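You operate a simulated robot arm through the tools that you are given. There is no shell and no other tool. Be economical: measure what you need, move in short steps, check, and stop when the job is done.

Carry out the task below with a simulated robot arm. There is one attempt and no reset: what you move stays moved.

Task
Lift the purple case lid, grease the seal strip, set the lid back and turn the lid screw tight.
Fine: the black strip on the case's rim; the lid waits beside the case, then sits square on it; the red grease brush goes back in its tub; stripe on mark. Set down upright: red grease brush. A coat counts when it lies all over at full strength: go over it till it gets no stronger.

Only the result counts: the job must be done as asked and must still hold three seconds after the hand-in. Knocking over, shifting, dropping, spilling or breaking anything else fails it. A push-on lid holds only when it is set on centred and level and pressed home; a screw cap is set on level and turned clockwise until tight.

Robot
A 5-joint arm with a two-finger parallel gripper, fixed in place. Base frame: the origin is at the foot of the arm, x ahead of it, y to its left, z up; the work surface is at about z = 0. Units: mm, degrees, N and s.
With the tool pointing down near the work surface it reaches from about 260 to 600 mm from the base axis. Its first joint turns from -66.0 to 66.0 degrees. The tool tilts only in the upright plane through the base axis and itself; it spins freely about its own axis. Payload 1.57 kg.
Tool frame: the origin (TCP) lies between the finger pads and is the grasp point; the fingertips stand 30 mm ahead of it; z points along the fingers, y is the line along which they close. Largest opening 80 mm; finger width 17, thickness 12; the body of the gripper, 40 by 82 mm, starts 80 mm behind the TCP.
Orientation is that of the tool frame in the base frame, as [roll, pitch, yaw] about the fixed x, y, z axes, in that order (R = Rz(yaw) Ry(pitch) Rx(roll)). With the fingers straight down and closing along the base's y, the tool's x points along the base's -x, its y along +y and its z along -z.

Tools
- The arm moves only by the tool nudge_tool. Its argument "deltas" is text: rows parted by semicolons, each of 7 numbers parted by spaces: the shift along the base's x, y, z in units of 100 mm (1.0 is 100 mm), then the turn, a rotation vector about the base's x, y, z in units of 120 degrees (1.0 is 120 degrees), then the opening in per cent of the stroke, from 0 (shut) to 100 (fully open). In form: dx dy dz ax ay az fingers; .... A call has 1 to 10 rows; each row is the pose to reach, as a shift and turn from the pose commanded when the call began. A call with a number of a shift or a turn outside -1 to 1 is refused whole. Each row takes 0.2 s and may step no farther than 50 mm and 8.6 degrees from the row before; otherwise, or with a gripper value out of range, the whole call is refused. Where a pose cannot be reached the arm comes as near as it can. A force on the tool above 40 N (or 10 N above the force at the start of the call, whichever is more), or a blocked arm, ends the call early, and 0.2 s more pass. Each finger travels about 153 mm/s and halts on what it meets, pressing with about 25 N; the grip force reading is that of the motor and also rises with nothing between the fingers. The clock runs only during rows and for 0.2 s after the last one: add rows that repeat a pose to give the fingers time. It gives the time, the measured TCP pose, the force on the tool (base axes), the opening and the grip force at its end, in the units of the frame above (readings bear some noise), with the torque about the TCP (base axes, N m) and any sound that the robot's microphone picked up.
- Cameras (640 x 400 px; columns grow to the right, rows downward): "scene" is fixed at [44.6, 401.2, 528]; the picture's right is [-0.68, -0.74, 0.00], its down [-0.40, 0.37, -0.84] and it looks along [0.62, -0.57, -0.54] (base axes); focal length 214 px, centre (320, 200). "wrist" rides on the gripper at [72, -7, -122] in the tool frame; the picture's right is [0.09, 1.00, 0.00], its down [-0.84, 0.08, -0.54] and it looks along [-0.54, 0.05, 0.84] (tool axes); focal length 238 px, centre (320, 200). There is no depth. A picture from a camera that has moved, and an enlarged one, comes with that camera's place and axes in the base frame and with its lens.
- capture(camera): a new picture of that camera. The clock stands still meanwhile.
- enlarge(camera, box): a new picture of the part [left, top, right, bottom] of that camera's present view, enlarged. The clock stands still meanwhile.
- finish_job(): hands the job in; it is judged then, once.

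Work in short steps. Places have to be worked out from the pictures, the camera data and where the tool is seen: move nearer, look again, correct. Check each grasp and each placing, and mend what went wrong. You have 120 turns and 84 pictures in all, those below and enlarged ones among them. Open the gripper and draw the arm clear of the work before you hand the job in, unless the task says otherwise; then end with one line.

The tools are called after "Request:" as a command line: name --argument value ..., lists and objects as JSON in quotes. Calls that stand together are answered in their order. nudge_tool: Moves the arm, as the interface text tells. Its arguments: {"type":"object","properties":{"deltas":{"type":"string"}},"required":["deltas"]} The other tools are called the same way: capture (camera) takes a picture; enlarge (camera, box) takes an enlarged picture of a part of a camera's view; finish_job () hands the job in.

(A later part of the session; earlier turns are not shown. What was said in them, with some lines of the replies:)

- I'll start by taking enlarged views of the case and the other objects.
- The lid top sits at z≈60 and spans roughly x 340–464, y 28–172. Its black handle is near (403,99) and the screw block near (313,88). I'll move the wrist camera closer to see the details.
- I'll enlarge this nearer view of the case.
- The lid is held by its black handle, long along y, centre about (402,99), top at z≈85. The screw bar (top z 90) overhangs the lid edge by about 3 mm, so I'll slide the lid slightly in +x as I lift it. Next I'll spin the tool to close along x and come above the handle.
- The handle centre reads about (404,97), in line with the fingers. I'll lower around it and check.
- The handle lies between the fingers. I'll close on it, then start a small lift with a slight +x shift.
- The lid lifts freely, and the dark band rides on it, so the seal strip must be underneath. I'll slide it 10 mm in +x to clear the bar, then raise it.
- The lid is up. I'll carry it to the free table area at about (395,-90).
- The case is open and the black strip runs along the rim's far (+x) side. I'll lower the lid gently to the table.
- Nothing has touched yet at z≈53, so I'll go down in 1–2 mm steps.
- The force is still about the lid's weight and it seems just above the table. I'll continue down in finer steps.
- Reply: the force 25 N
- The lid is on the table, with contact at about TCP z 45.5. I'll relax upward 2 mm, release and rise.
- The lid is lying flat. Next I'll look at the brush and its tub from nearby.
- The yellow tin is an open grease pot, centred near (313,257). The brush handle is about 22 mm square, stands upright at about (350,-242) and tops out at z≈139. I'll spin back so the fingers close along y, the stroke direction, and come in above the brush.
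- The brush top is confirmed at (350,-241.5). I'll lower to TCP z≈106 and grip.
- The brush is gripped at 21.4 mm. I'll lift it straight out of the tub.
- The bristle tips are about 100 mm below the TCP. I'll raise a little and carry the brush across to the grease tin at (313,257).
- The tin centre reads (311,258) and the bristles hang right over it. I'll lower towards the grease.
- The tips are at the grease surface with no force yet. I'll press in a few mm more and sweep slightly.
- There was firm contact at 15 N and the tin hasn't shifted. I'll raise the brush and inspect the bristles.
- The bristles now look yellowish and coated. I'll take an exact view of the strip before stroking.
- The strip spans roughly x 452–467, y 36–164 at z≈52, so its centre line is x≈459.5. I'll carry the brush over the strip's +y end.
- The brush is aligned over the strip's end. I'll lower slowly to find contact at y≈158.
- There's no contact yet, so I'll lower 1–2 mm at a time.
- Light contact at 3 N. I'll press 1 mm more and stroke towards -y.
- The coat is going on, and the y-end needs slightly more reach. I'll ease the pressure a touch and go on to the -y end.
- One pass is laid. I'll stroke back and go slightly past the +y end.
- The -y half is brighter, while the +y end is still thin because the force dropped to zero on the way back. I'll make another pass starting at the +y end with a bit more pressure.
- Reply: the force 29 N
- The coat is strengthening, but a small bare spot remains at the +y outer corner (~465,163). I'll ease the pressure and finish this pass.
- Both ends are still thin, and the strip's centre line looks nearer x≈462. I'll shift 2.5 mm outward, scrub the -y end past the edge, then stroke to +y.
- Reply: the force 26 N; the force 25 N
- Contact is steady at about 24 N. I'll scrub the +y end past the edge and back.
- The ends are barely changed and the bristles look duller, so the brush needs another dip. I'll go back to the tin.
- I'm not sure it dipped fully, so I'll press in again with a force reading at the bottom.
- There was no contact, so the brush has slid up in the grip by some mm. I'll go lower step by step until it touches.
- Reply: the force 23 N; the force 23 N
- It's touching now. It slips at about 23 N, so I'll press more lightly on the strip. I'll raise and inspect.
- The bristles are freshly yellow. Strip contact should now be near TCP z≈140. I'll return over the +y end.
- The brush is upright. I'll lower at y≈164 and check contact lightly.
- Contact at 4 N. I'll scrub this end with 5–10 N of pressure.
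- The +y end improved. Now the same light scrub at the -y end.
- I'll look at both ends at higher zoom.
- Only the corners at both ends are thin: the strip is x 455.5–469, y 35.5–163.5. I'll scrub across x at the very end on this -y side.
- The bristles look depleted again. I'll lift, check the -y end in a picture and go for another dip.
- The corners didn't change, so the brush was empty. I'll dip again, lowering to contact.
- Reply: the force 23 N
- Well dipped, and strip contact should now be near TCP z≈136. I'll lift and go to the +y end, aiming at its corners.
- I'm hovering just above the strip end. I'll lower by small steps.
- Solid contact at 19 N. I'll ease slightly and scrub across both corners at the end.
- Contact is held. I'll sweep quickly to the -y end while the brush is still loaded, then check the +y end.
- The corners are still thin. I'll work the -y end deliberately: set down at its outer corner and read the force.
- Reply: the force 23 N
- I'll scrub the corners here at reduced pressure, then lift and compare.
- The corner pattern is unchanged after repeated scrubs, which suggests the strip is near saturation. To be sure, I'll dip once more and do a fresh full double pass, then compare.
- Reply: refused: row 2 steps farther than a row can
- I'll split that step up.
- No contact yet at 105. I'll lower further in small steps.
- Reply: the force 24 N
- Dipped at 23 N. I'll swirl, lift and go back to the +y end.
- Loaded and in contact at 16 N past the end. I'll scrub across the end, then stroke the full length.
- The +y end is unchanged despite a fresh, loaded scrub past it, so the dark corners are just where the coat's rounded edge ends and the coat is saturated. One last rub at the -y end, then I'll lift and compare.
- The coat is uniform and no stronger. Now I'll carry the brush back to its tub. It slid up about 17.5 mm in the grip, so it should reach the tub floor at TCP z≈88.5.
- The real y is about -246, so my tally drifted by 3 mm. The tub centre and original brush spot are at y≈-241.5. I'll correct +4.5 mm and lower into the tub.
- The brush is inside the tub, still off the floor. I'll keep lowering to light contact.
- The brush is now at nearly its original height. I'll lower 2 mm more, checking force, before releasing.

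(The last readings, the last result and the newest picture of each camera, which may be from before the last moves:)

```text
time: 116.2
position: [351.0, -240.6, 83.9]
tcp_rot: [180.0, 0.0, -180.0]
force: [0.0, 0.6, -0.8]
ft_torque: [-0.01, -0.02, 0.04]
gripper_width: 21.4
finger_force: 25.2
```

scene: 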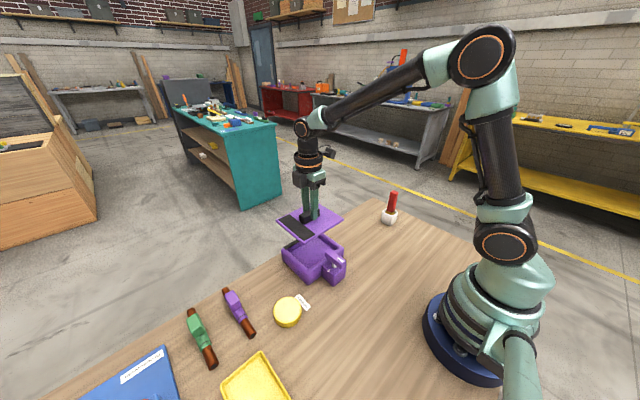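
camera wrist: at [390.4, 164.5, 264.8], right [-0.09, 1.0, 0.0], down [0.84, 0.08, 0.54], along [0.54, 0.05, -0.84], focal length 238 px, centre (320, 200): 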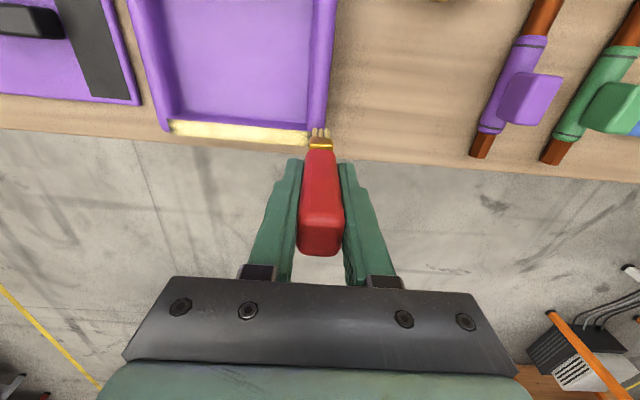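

I'll check fingertip clearance to the tub rim before opening.

Request:
enlarge --camera "scene" --box '[375, 195, 411, 230]'

```text
11.43 times, centred on (393, 212) of scene
camera zoom: at [44.6, 401.2, 528.0], right [-0.68, -0.74, 0.0], down [-0.4, 0.37, -0.84], along [0.62, -0.57, -0.54], focal length 2451 px, centre (-514, 57)
```

zoom: 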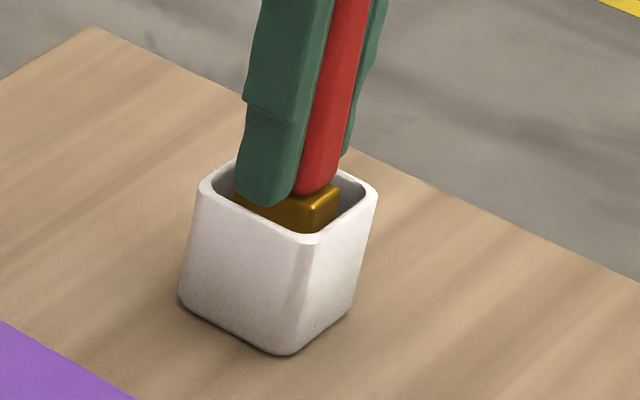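

The tips are just above the rim, as the rounded tip is fully visible. I'll raise 2 mm for margin and release gradually.

Request:
nudge_tool --deltas "0 0 0.02 0 0 0 0; 0 0 0.02 0 0 0 29; 0 0 0.02 0 0 0 32; 0 0 0.02 0 0 0 40; 0 0 0.02 0 0 0 40"

Request:
enlarge --camera "scene" --box '[360, 160, 420, 240]'

```text
time: 117.4
position: [351.3, -240.1, 85.9]
tcp_rot: [-180.0, 0.0, -180.0]
force: [0.0, -0.4, 0.1]
ft_torque: [-0.03, 0.02, 0.01]
gripper_width: 32.1
finger_force: 0.1
```

```text
5.00 times, centred on (390, 200) of scene
camera zoom: at [44.6, 401.2, 528.0], right [-0.68, -0.74, 0.0], down [-0.4, 0.37, -0.84], along [0.62, -0.57, -0.54], focal length 1072 px, centre (-30, 200)
```

zoom: 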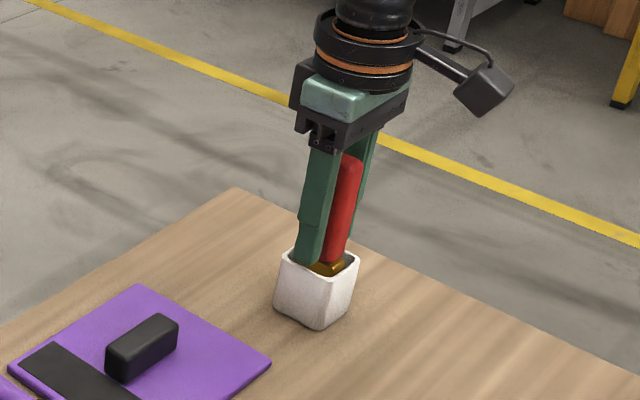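

Released cleanly with the brush standing. I'll rise straight up and spin +90° for the lid handle while moving to it at (395.5,-90).

Request:
nudge_tool --deltas "0 0 0.2 0 0 0 45; 0 0 0.5 0 0 0 60; 0 0 0.9 0 0 0 60; 0 0 1.0 0 0 0 60"

Request:
nudge_tool --deltas "0.05 0.1 0 0 0 0.07 60; 0.09 0.2 0 0 0 0.14 60; 0.14 0.3 0 0 0 0.21 60; 0.18 0.4 0 0 0 0.28 60; 0.22 0.5 0 0 0 0.35 60; 0.27 0.6 0 0 0 0.42 60; 0.31 0.7 0 0 0 0.49 60; 0.36 0.8 0 0 0 0.56 60; 0.4 0.9 0 0 0 0.63 60; 0.45 1.0 0 0 0 0.70 60"

Request:
nudge_tool --deltas "0 0.25 0 0 0 0.05 60; 0 0.51 0 0 0 0.05 60; 0 0.51 -0.35 0 0 0.05 60; 0 0.51 -0.35 0 0 0.05 60"

Request:
capture --camera "wrist"

Request:
enlarge --camera "scene" --box '[260, 140, 420, 290]'

```text
time: 118.4
position: [351.3, -238.8, 184.8]
tcp_rot: [180.0, -0.1, -180.0]
force: [0.1, 0.2, 0.0]
ft_torque: [-0.01, -0.02, -0.01]
gripper_width: 47.8
finger_force: 0.1
```

```text
time: 120.6
position: [395.3, -140.4, 184.6]
tcp_rot: [-180.0, 0.0, -95.8]
force: [-0.5, 0.7, -0.4]
ft_torque: [0.03, 0.02, 0.03]
gripper_width: 48.1
finger_force: 0.0
```

```text
time: 121.6
position: [395.4, -89.8, 149.9]
tcp_rot: [179.9, 0.0, -90.0]
force: [-0.7, 0.0, -0.1]
ft_torque: [-0.01, -0.02, 0.0]
gripper_width: 48.2
finger_force: 0.1
```

```text
16 pictures are left
camera wrist: at [403.5, -163.0, 272.4], right [-1.0, -0.09, 0.0], down [-0.08, 0.84, 0.54], along [-0.05, 0.54, -0.84], focal length 238 px, centre (320, 200)
```

wrist: 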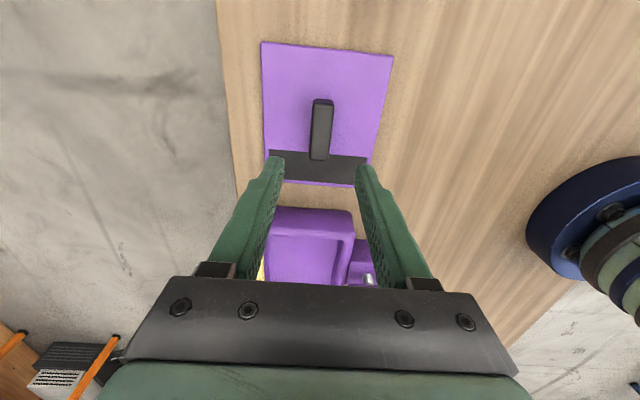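

```text
2.67 times, centred on (340, 215) of scene
camera zoom: at [44.6, 401.2, 528.0], right [-0.68, -0.74, 0.0], down [-0.4, 0.37, -0.84], along [0.62, -0.57, -0.54], focal length 572 px, centre (267, 160)
```

zoom: 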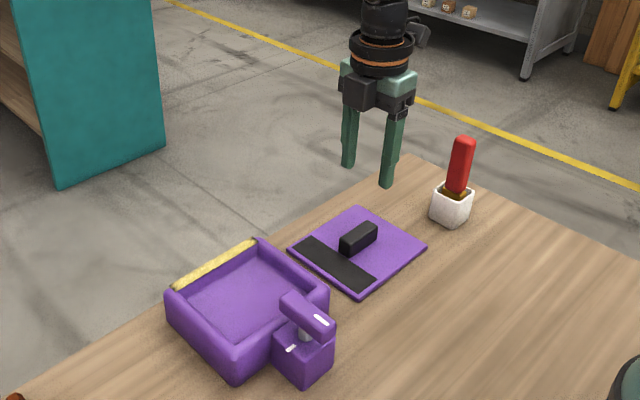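

The brush is upright in its tub and the gripper is over the lid handle. I'll lower and grip.

Request:
nudge_tool --deltas "0 0 -0.4 0 0 0 60; 0 0 -0.75 0 0 0 60; 0 0 -1.0 0 0 0 60; 0 0 -1.0 0 0 0 60"

Request:
nudge_tool --deltas "0 0 -0.02 0 0 0 60; 0 0 -0.04 0 0 0 60; 0 0 -0.04 0 0 0 30; 0 0 -0.04 0 0 0 10; 0 0 -0.04 0 0 0 0; 0 0 -0.04 0 0 0 0"

Request:
nudge_tool --deltas "0 0 0.05 0 0 0 0; 0 0 0.05 0 0 0 0"

```text
time: 122.6
position: [395.6, -90.1, 49.4]
tcp_rot: [180.0, -0.1, -89.9]
force: [-0.3, 0.2, 0.7]
ft_torque: [0.01, 0.02, 0.01]
gripper_width: 47.9
finger_force: 0.1
```

```text
time: 124.0
position: [396.1, -89.3, 46.1]
tcp_rot: [-179.9, 0.1, -90.0]
force: [0.2, -0.8, 0.5]
ft_torque: [0.0, 0.0, 0.01]
gripper_width: 21.3
finger_force: 25.1
```

```text
time: 124.6
position: [395.4, -89.4, 51.3]
tcp_rot: [-180.0, 0.0, -90.0]
force: [0.1, -0.2, -0.7]
ft_torque: [-0.02, -0.02, -0.01]
gripper_width: 21.6
finger_force: 24.7
```

The lid is gripped. I'll lift and carry it over the case, offset +8 mm in x to pass the screw bar.

Request:
nudge_tool --deltas "0 0 0.4 0 0 0 0; 0 0 0.8 0 0 0 0; 0.05 0 1.0 0 0 0 0; 0.1 0.3 1.0 0 0 0 0; 0.17 0.65 1.0 0 0 0 0; 0.17 1.0 1.0 0 0 0 0"

Request:
nudge_tool --deltas "0 0.3 0 0 0 0 0; 0 0.6 0 0 0 0 0; 0 0.872 0 0 0 0 0; 0 0.872 -0.15 0 0 0 0; 0 0.872 -0.25 0 0 0 0; 0 0.872 -0.25 0 0 0 0"

Request:
enlarge --camera "scene" --box '[270, 180, 370, 290]'

```text
time: 126.0
position: [413.1, 9.3, 151.4]
tcp_rot: [-180.0, 0.1, -90.0]
force: [-0.6, -0.1, -1.7]
ft_torque: [0.0, -0.05, -0.01]
gripper_width: 21.4
finger_force: 25.2
```

```text
time: 127.4
position: [413.3, 97.7, 125.5]
tcp_rot: [179.9, 0.0, -89.9]
force: [-0.1, -0.7, -0.9]
ft_torque: [-0.03, -0.02, 0.0]
gripper_width: 21.3
finger_force: 25.6
```

```text
3.64 times, centred on (320, 235) of scene
camera zoom: at [44.6, 401.2, 527.9], right [-0.68, -0.74, 0.0], down [-0.4, 0.37, -0.84], along [0.62, -0.57, -0.54], focal length 780 px, centre (320, 73)
```

zoom: 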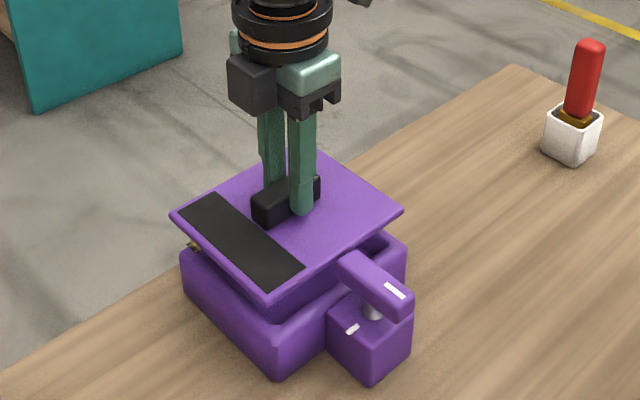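

It's aligned. I'll lower to 6 mm above the seat, then slide -x 8 mm under the bar.

Request:
nudge_tool --deltas "0 0 -0.15 0 0 0 0; 0 0 -0.225 0 0 0 0; 0 0 -0.225 0 0 0 0; -0.04 0 -0.225 0 0 0 0; -0.083 0 -0.225 0 0 0 0; -0.083 0 -0.225 0 0 0 0"

Request:
enlarge --camera "scene" --box '[270, 180, 370, 290]'

```text
time: 128.8
position: [403.3, 96.8, 103.7]
tcp_rot: [-180.0, 0.0, -90.0]
force: [0.1, -0.2, -2.2]
ft_torque: [0.02, -0.01, 0.01]
gripper_width: 21.4
finger_force: 24.9
```

```text
3.64 times, centred on (320, 235) of scene
camera zoom: at [44.6, 401.2, 527.9], right [-0.68, -0.74, 0.0], down [-0.4, 0.37, -0.84], along [0.62, -0.57, -0.54], focal length 780 px, centre (320, 73)
```

zoom: 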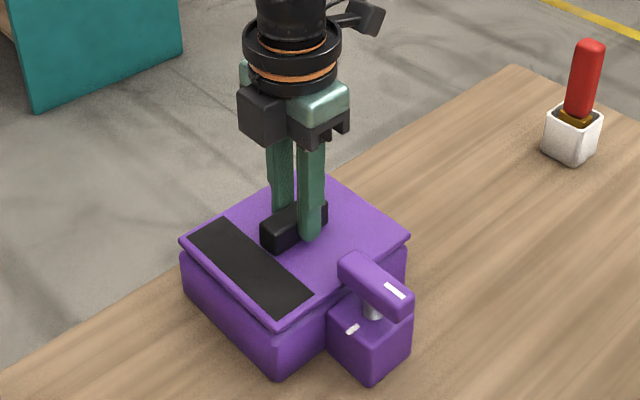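

The position matches the initial lift picture within 1 px. I'll nudge +0.5 mm in x and y and lower onto the case.

Request:
nudge_tool --deltas "0.006 0.005 -0.03 0 0 0 0; 0.006 0.005 -0.05 0 0 0 0; 0.006 0.005 -0.06 0 0 0 0; 0.006 0.005 -0.06 0 0 0 0"

Request:
nudge_tool --deltas "0 0 -0.01 0 0 0 0; 0 0 -0.015 0 0 0 0; 0 0 -0.015 0 0 0 0"

Request:
enlarge --camera "scene" --box '[270, 180, 370, 290]'

```text
time: 129.8
position: [404.7, 98.1, 98.1]
tcp_rot: [179.9, -0.1, -90.0]
force: [-0.9, 0.5, -1.0]
ft_torque: [0.0, -0.02, 0.02]
gripper_width: 21.4
finger_force: 24.9
```

```text
time: 130.6
position: [403.6, 98.6, 97.0]
tcp_rot: [-179.9, 0.0, -90.0]
force: [-0.2, 0.1, -2.1]
ft_torque: [-0.02, -0.03, -0.01]
gripper_width: 21.6
finger_force: 25.0
```

```text
3.64 times, centred on (320, 235) of scene
camera zoom: at [44.6, 401.2, 527.9], right [-0.68, -0.74, 0.0], down [-0.4, 0.37, -0.84], along [0.62, -0.57, -0.54], focal length 780 px, centre (320, 73)
```

zoom: 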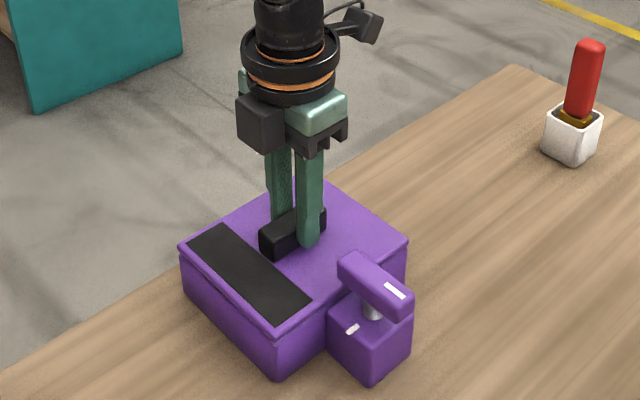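

The alignment matches the original. It's still hanging slightly, so I'll lower until it seats.

Request:
nudge_tool --deltas "0 0 -0.01 0 0 0 0; 0 0 -0.015 0 0 0 0; 0 0 -0.015 0 0 0 0"

Request:
nudge_tool --deltas "0 0 -0.01 0 0 0 0; 0 0 -0.015 0 0 0 0; 0 0 -0.015 0 0 0 0"

```text
time: 131.4
position: [404.7, 98.2, 96.7]
tcp_rot: [-179.9, 0.0, -90.1]
force: [-5.2, -4.8, 22.7]
ft_torque: [-0.11, 0.22, -0.01]
gripper_width: 21.4
finger_force: 25.0
```

```text
time: 132.2
position: [405.3, 98.2, 94.4]
tcp_rot: [-179.8, -0.1, -90.0]
force: [-5.2, 0.4, 24.4]
ft_torque: [0.01, 0.18, -0.02]
gripper_width: 21.5
finger_force: 25.1
```

The lid is seated and pressed home at 24 N. I'll release, rise and spin back towards closing along y for the screw bar.

Request:
nudge_tool --deltas "0 0 0.02 0 0 0 0; 0 0 0.02 0 0 0 40; 0 0 0.02 0 0 0 60; 0 0 0.02 0 0 0 60; 0 0 0.3 0 0 0 60; 0 0 0.7 0 0 0 60; 0 0 0.9 0 0 0 60"

Request:
nudge_tool --deltas "-0.09 0 0 0 0 -0.07 60; -0.18 0 0 0 0 -0.14 60; -0.27 0 0 0 0 -0.21 60; -0.36 0 0 0 0 -0.28 60; -0.45 0 0 0 0 -0.35 60; -0.54 0 0 0 0 -0.42 60; -0.63 0 0 0 0 -0.49 60; -0.72 0 0 0 0 -0.56 60; -0.8 0 0 0 0 -0.63 60; -0.88 0 0 0 0 -0.70 60"

Request:
nudge_tool --deltas "-0.07 0.01 0 0 0 -0.05 60; -0.07 0.01 -0.3 0 0 -0.05 60; -0.07 0.01 -0.3 0 0 -0.05 60"

Request:
capture --camera "wrist"

Request:
enlarge --camera "scene" --box '[270, 180, 370, 290]'

```text
time: 133.8
position: [405.5, 100.2, 184.8]
tcp_rot: [180.0, 0.0, -89.9]
force: [0.3, -1.2, 0.0]
ft_torque: [-0.02, 0.02, 0.0]
gripper_width: 47.9
finger_force: 0.1
```

```text
time: 136.0
position: [316.1, 98.0, 184.5]
tcp_rot: [-179.9, -0.1, -174.2]
force: [0.5, 0.0, -0.2]
ft_torque: [0.0, -0.01, -0.03]
gripper_width: 48.2
finger_force: 0.1
```

```text
time: 136.8
position: [308.9, 98.6, 154.5]
tcp_rot: [-180.0, 0.0, 179.9]
force: [-0.7, -0.2, 0.7]
ft_torque: [0.01, 0.0, 0.03]
gripper_width: 48.1
finger_force: 0.0
```

```text
11 pictures are left
camera wrist: at [237.0, 91.3, 276.8], right [-0.09, 1.0, 0.0], down [0.84, 0.08, 0.54], along [0.54, 0.05, -0.84], focal length 238 px, centre (320, 200)
```

wrist: 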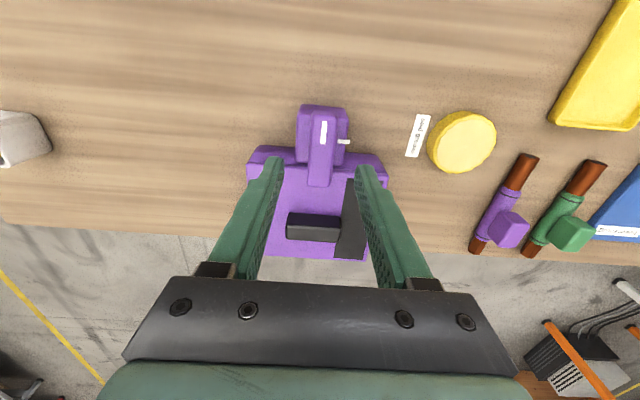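

```text
3.64 times, centred on (320, 235) of scene
camera zoom: at [44.6, 401.2, 528.0], right [-0.68, -0.74, 0.0], down [-0.4, 0.37, -0.84], along [0.62, -0.57, -0.54], focal length 780 px, centre (320, 73)
```

zoom: 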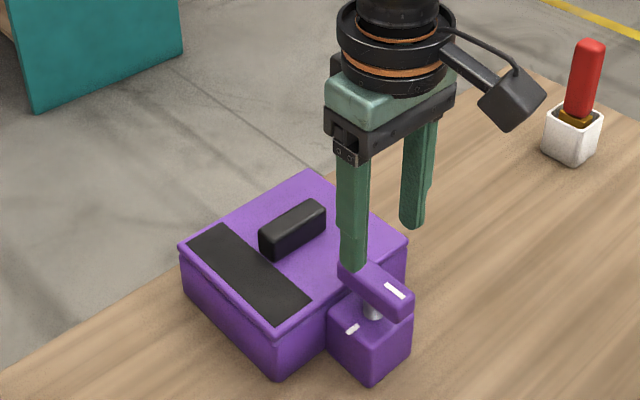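

The bar is centred at about (309,99), top z≈90, right under the gripper. I'll lower so the pads straddle it and close.

Request:
nudge_tool --deltas "0 0 -0.25 0 0 0 60; 0 0 -0.42 0 0 0 60; 0 0 -0.5 0 0 0 60; 0 0 -0.5 0 0 0 60; 0 0 -0.5 0 0 0 30; 0 0 -0.5 0 0 0 10; 0 0 -0.5 0 0 0 0; 0 0 -0.5 0 0 0 0"

Request:
enlarge --camera "scene" --box '[290, 200, 370, 290]'

```text
time: 138.6
position: [309.2, 101.3, 105.3]
tcp_rot: [-180.0, 0.1, -179.9]
force: [-2.9, 21.8, -13.3]
ft_torque: [0.49, -0.14, 0.05]
gripper_width: 22.0
finger_force: 35.4
```

```text
4.44 times, centred on (330, 245) of scene
camera zoom: at [44.6, 401.2, 527.9], right [-0.68, -0.74, 0.0], down [-0.4, 0.37, -0.84], along [0.62, -0.57, -0.54], focal length 953 px, centre (276, 0)
```

zoom: 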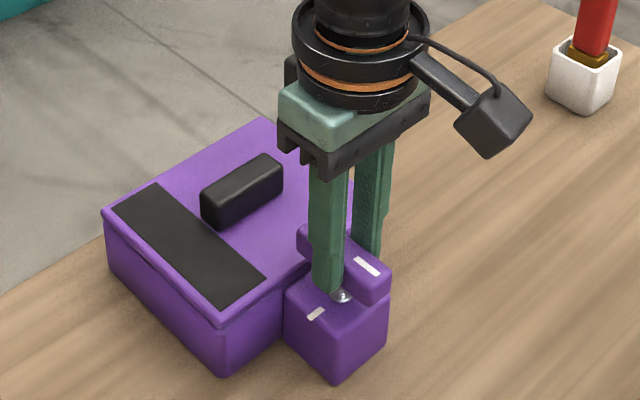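

Gripped, with a side force of +22 N in y, so the bar's axis is about 2 mm further in +y. I'll shift to relax it.

Request:
nudge_tool --deltas "0 0.015 0 0 0 0 0; 0 0.022 0 0 0 0 0; 0 0.022 0 0 0 0 0"

```text
time: 139.4
position: [309.7, 100.3, 104.5]
tcp_rot: [-179.9, -0.3, 179.6]
force: [-4.0, -31.9, 15.7]
ft_torque: [-0.7, -0.53, -0.12]
gripper_width: 21.7
finger_force: 34.7
```

I overshot, at about 24 N per mm, so I'll go back 1.3 mm.

Request:
nudge_tool --deltas "0 -0.013 0 0 0 0 0; 0 -0.013 0 0 0 0 0"

```text
time: 140.0
position: [309.5, 99.6, 102.8]
tcp_rot: [-179.9, -0.1, 180.0]
force: [-8.1, -26.2, 28.6]
ft_torque: [-0.66, 0.22, -0.1]
gripper_width: 21.9
finger_force: 34.5
```

The force hasn't relaxed. I'll open, let it settle and re-close here.

Request:
nudge_tool --deltas "0 0 0 0 0 0 40; 0 0 0 0 0 0 40; 0 0 0 0 0 0 20; 0 0 0 0 0 0 0; 0 0 0 0 0 0 0"

```text
time: 141.2
position: [309.3, 99.5, 104.0]
tcp_rot: [-180.0, 0.1, 179.9]
force: [7.5, -15.0, -6.4]
ft_torque: [-0.36, -0.16, -0.03]
gripper_width: 21.8
finger_force: 34.5
```

Better. I'll shift -0.6 mm and begin turning clockwise, 40° first.

Request:
nudge_tool --deltas "0 -0.006 0 0 0 0 0; 0 -0.006 0 0 0 -0.06 0; 0 -0.006 0 0 0 -0.12 0; 0 -0.006 0 0 0 -0.18 0; 0 -0.006 0 0 0 -0.24 0; 0 -0.006 0 0 0 -0.3 0; 0 -0.006 0 0 0 -0.3 0"

Request:
enlarge --camera "scene" --box '[290, 200, 370, 290]'

```text
time: 142.6
position: [309.7, 100.3, 103.8]
tcp_rot: [179.8, 0.1, 145.5]
force: [0.3, 2.7, -0.5]
ft_torque: [0.09, 0.32, 0.04]
gripper_width: 21.8
finger_force: 34.7
stopped in row 7: the force on the tool passed its limit at 42 N (the readings are from after the stop); the commanded pose is now the measured one
```

```text
4.44 times, centred on (330, 245) of scene
camera zoom: at [44.6, 401.2, 528.0], right [-0.68, -0.74, 0.0], down [-0.4, 0.37, -0.84], along [0.62, -0.57, -0.54], focal length 953 px, centre (276, 0)
```

zoom: 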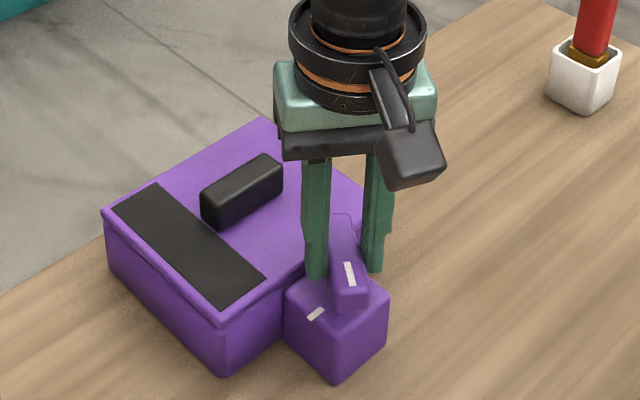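

The bar turned about 35° and the stop re-zeroed the pose neatly on the axis. I'll continue clockwise.

Request:
nudge_tool --deltas "0 0 0 0 0 -0.05 0; 0 0 0 0 0 -0.1 0; 0 0 0 0 0 -0.15 0; 0 0 0 0 0 -0.2 0; 0 0 0 0 0 -0.25 0; 0 0 0 0 0 -0.25 0"

```text
time: 144.0
position: [310.1, 102.0, 105.4]
tcp_rot: [179.7, 0.0, 115.6]
force: [10.6, 18.0, -19.7]
ft_torque: [0.24, 0.09, 0.05]
gripper_width: 22.0
finger_force: 34.5
```

Now 64° turned. The forces suggest following slightly +y and down as the screw descends, so I'll continue the last 26° with that correction.

Request:
nudge_tool --deltas "0.003 0.006 -0.007 0 0 -0.05 0; 0.003 0.006 -0.007 0 0 -0.1 0; 0.003 0.006 -0.008 0 0 -0.15 0; 0.003 0.006 -0.008 0 0 -0.15 0"

Request:
enlarge --camera "scene" --box '[300, 230, 360, 290]'

```text
time: 145.0
position: [310.6, 102.8, 104.1]
tcp_rot: [179.7, 0.0, 97.5]
force: [3.6, 7.8, 22.5]
ft_torque: [0.05, 0.24, 0.0]
gripper_width: 22.1
finger_force: 34.5
```

```text
6.67 times, centred on (330, 260) of scene
camera zoom: at [44.5, 401.2, 528.0], right [-0.68, -0.74, 0.0], down [-0.4, 0.37, -0.84], along [0.62, -0.57, -0.54], focal length 1430 px, centre (253, -200)
```

zoom: 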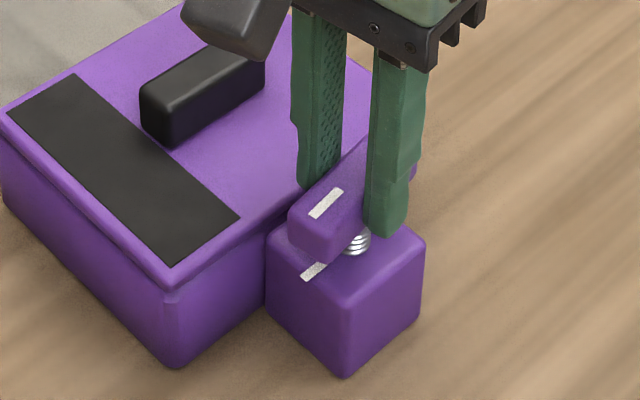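

Nearly aligned with the mark, about 7° to go.

Request:
nudge_tool --deltas "0 0.003 0.005 0 0 -0.03 0; 0 0.003 0.005 0 0 -0.063 0; 0 0.003 0.005 0 0 -0.063 0"

Request:
enlarge --camera "scene" --box '[300, 230, 360, 290]'

```text
time: 145.8
position: [311.2, 101.6, 104.1]
tcp_rot: [179.7, -0.1, 89.9]
force: [20.3, -3.9, -0.1]
ft_torque: [-0.34, 0.05, 0.05]
gripper_width: 21.6
finger_force: 35.0
```

```text
6.67 times, centred on (330, 260) of scene
camera zoom: at [44.6, 401.2, 527.9], right [-0.68, -0.74, 0.0], down [-0.4, 0.37, -0.84], along [0.62, -0.57, -0.54], focal length 1430 px, centre (253, -200)
```

zoom: 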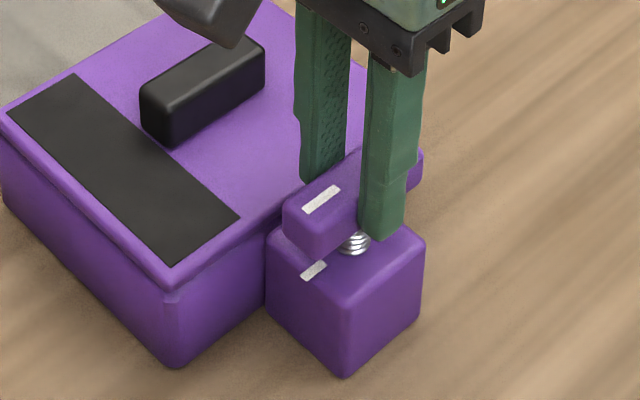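

The stripe lines up with the mark at yaw 90°. I'll test for the tight stop with 2° more and watch the torque.

Request:
nudge_tool --deltas "0.006 0 0 0 0 -0.018 0; 0.006 0 0 0 0 -0.018 0; 0.006 0 0 0 0 -0.018 0"

```text
time: 146.6
position: [311.5, 100.8, 104.1]
tcp_rot: [179.8, 0.0, 87.9]
force: [15.1, -2.5, 3.8]
ft_torque: [0.16, -0.11, 0.02]
gripper_width: 22.2
finger_force: 34.5
```

No rise in torque, though the opening grew slightly, which would fit the bar having stopped. I'll release, rise and look from both cameras.

Request:
nudge_tool --deltas "0 0 0 0 0 0 40; 0 0 0 0 0 0 50; 0 0 0 0 0 0 50; 0 0 0.4 0 0 0 60; 0 0 0.8 0 0 0 60; 0 -0.3 1.0 0 0 0 60; 0 -0.7 1.0 0 0 0 60"

Request:
enlarge --camera "scene" --box '[280, 215, 360, 290]'

Request:
capture --camera "wrist"

```text
time: 148.2
position: [311.4, 33.1, 204.9]
tcp_rot: [180.0, 0.1, 87.9]
force: [-0.4, -0.2, -0.6]
ft_torque: [-0.03, -0.02, 0.0]
gripper_width: 48.0
finger_force: 0.0
```

```text
5.33 times, centred on (320, 252) of scene
camera zoom: at [44.5, 401.3, 528.0], right [-0.68, -0.74, 0.0], down [-0.4, 0.37, -0.84], along [0.62, -0.57, -0.54], focal length 1144 px, centre (320, -80)
```

zoom: 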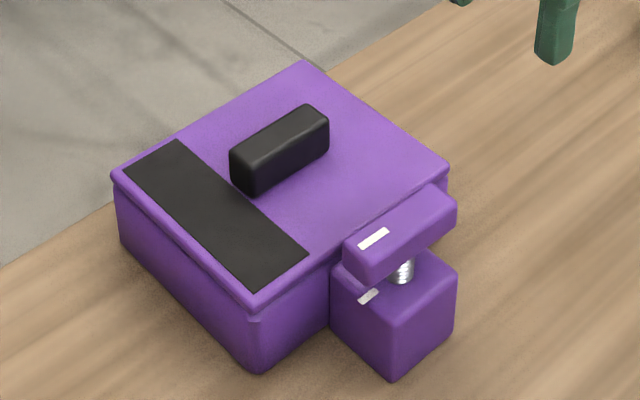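

```text
4 pictures are left
camera wrist: at [307.7, 104.0, 328.2], right [1.0, 0.06, 0.0], down [0.05, -0.84, 0.54], along [0.03, -0.54, -0.84], focal length 238 px, centre (320, 200)
```

wrist: 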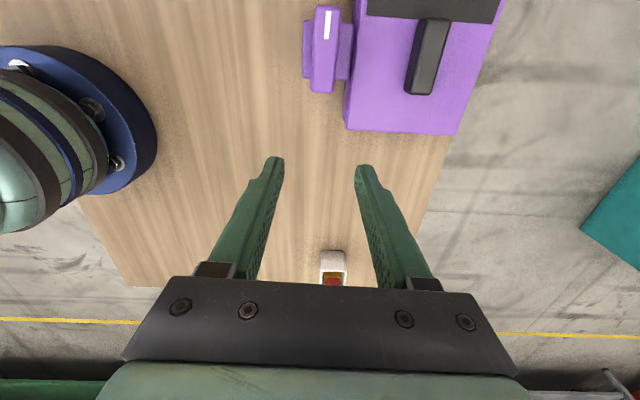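

I'll measure the bar's angle against the mark more finely.

Request:
enlarge --camera "scene" --box '[316, 244, 348, 288]'

Request:
enlarge --camera "wrist" --box '[280, 0, 440, 100]'

```text
9.09 times, centred on (332, 266) of scene
camera zoom: at [44.5, 401.3, 528.0], right [-0.68, -0.74, 0.0], down [-0.4, 0.37, -0.84], along [0.62, -0.57, -0.54], focal length 1950 px, centre (211, -400)
```

zoom: 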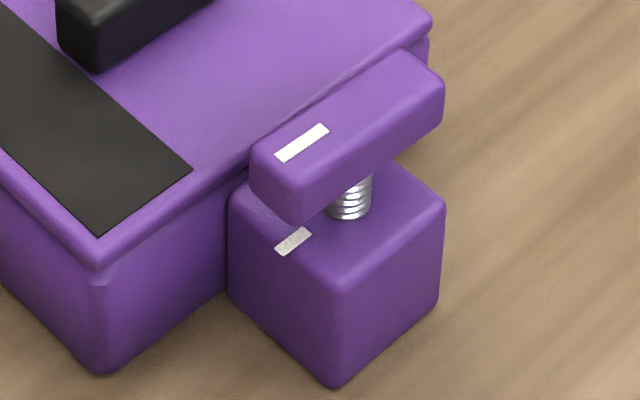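

```text
4.00 times, centred on (360, 50) of wrist
camera zoom: at [307.7, 104.0, 328.2], right [1.0, 0.06, 0.0], down [0.05, -0.84, 0.54], along [0.03, -0.54, -0.84], focal length 953 px, centre (160, 800)
```

zoom: 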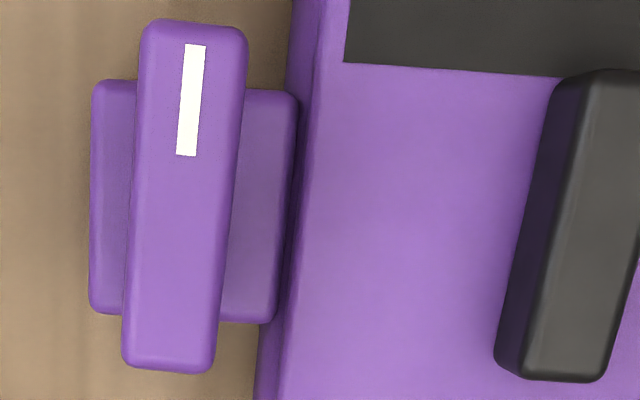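

The bar is within about 1° of the mark direction. To check it's actually tight, I'll re-grip and apply a small extra clockwise turn while reading the torque.

Request:
nudge_tool --deltas "0 0.4 0 0 0 0 50; 0 0.68 0 0 0 0 50; 0 0.68 -0.4 0 0 0 50; 0 0.68 -0.8 0 0 0 50; 0 0.68 -1.0 0 0 0 50; 0 0.68 -1.0 0 0 0 20; 0 0.68 -1.0 0 0 0 0; 0 0.68 -1.0 0 0 0 0"

Request:
nudge_tool --deltas "0 0 0 0 0 -0.02 0; 0 0 0 0 0 -0.02 0"

```text
time: 150.0
position: [311.7, 98.9, 103.3]
tcp_rot: [-179.9, 0.0, 87.9]
force: [-8.9, 6.2, 3.9]
ft_torque: [0.1, 0.14, -0.01]
gripper_width: 21.9
finger_force: 34.8
```

```text
time: 150.6
position: [311.8, 99.8, 105.1]
tcp_rot: [-180.0, 0.0, 85.5]
force: [-6.5, 4.7, 2.4]
ft_torque: [-0.34, 0.37, -0.03]
gripper_width: 21.7
finger_force: 34.8
```

The torque stays near zero. I'll check with one picture whether the bar followed the extra turn.

Request:
enlarge --camera "scene" --box '[316, 244, 348, 288]'

```text
9.09 times, centred on (332, 266) of scene
camera zoom: at [44.6, 401.2, 527.9], right [-0.68, -0.74, 0.0], down [-0.4, 0.37, -0.84], along [0.62, -0.57, -0.54], focal length 1950 px, centre (211, -400)
```

zoom: 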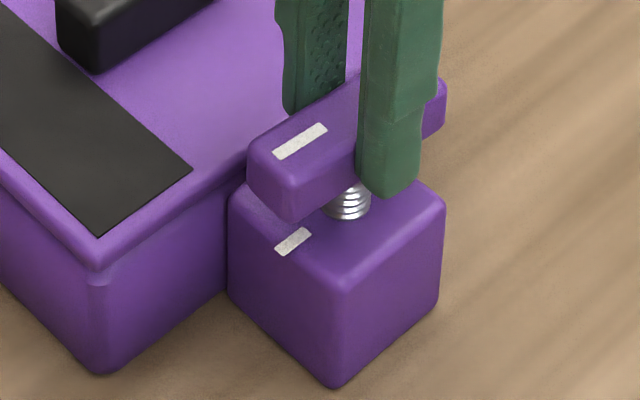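

The bar follows without a hard stop, so stripe-on-mark decides. My estimates put the mark between 0° and 4° past square, so I'll set it back to yaw ≈88°, release and retreat.

Request:
nudge_tool --deltas "0 0 0 0 0 0.01 0; 0 0 0 0 0 0.021 0; 0 0 0 0 0 0.021 0"

Request:
nudge_tool --deltas "0 0 0 0 0 0 40; 0 0 0 0 0 0 50; 0 0 0 0 0 0 50; 0 0 0.4 0 0 0 60; 0 0 0.8 0 0 0 60; 0 -0.3 1.0 0 0 0 60; 0 -0.75 1.0 0 0 0 60; 0 -1.0 1.0 0 0 0 60; 0 -1.0 1.0 0 0 0 60"

Request:
enlarge --camera "scene" --box '[300, 170, 420, 290]'

```text
time: 151.4
position: [311.2, 99.4, 103.3]
tcp_rot: [179.9, -0.1, 88.0]
force: [-1.0, -10.8, 6.6]
ft_torque: [-0.28, 0.2, 0.0]
gripper_width: 21.7
finger_force: 34.8
```

```text
time: 153.4
position: [311.6, -1.7, 203.8]
tcp_rot: [179.9, 0.0, 88.0]
force: [-0.1, -0.1, -0.7]
ft_torque: [-0.05, 0.02, 0.0]
gripper_width: 47.8
finger_force: 0.0
```

```text
3.33 times, centred on (360, 230) of scene
camera zoom: at [44.6, 401.2, 528.0], right [-0.68, -0.74, 0.0], down [-0.4, 0.37, -0.84], along [0.62, -0.57, -0.54], focal length 715 px, centre (187, 100)
```

zoom: 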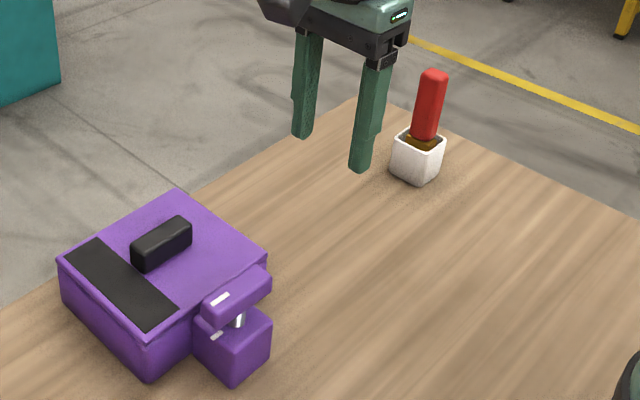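

The final picture shows the lid square on the case, the stripe over its mark, the brush upright in its tub, and the gripper open and clear. I'm handing in.

Request:
finish_job

```text
The job is handed in.
```

I greased the seal strip until it got no stronger (small dark corners remained at both ends), set the lid back square and pressed it home, and put the brush upright in its tub; the lid screw is turned about 90° with its stripe on the mark, but I never felt a hard stop, so I can't confirm it is fully tight.
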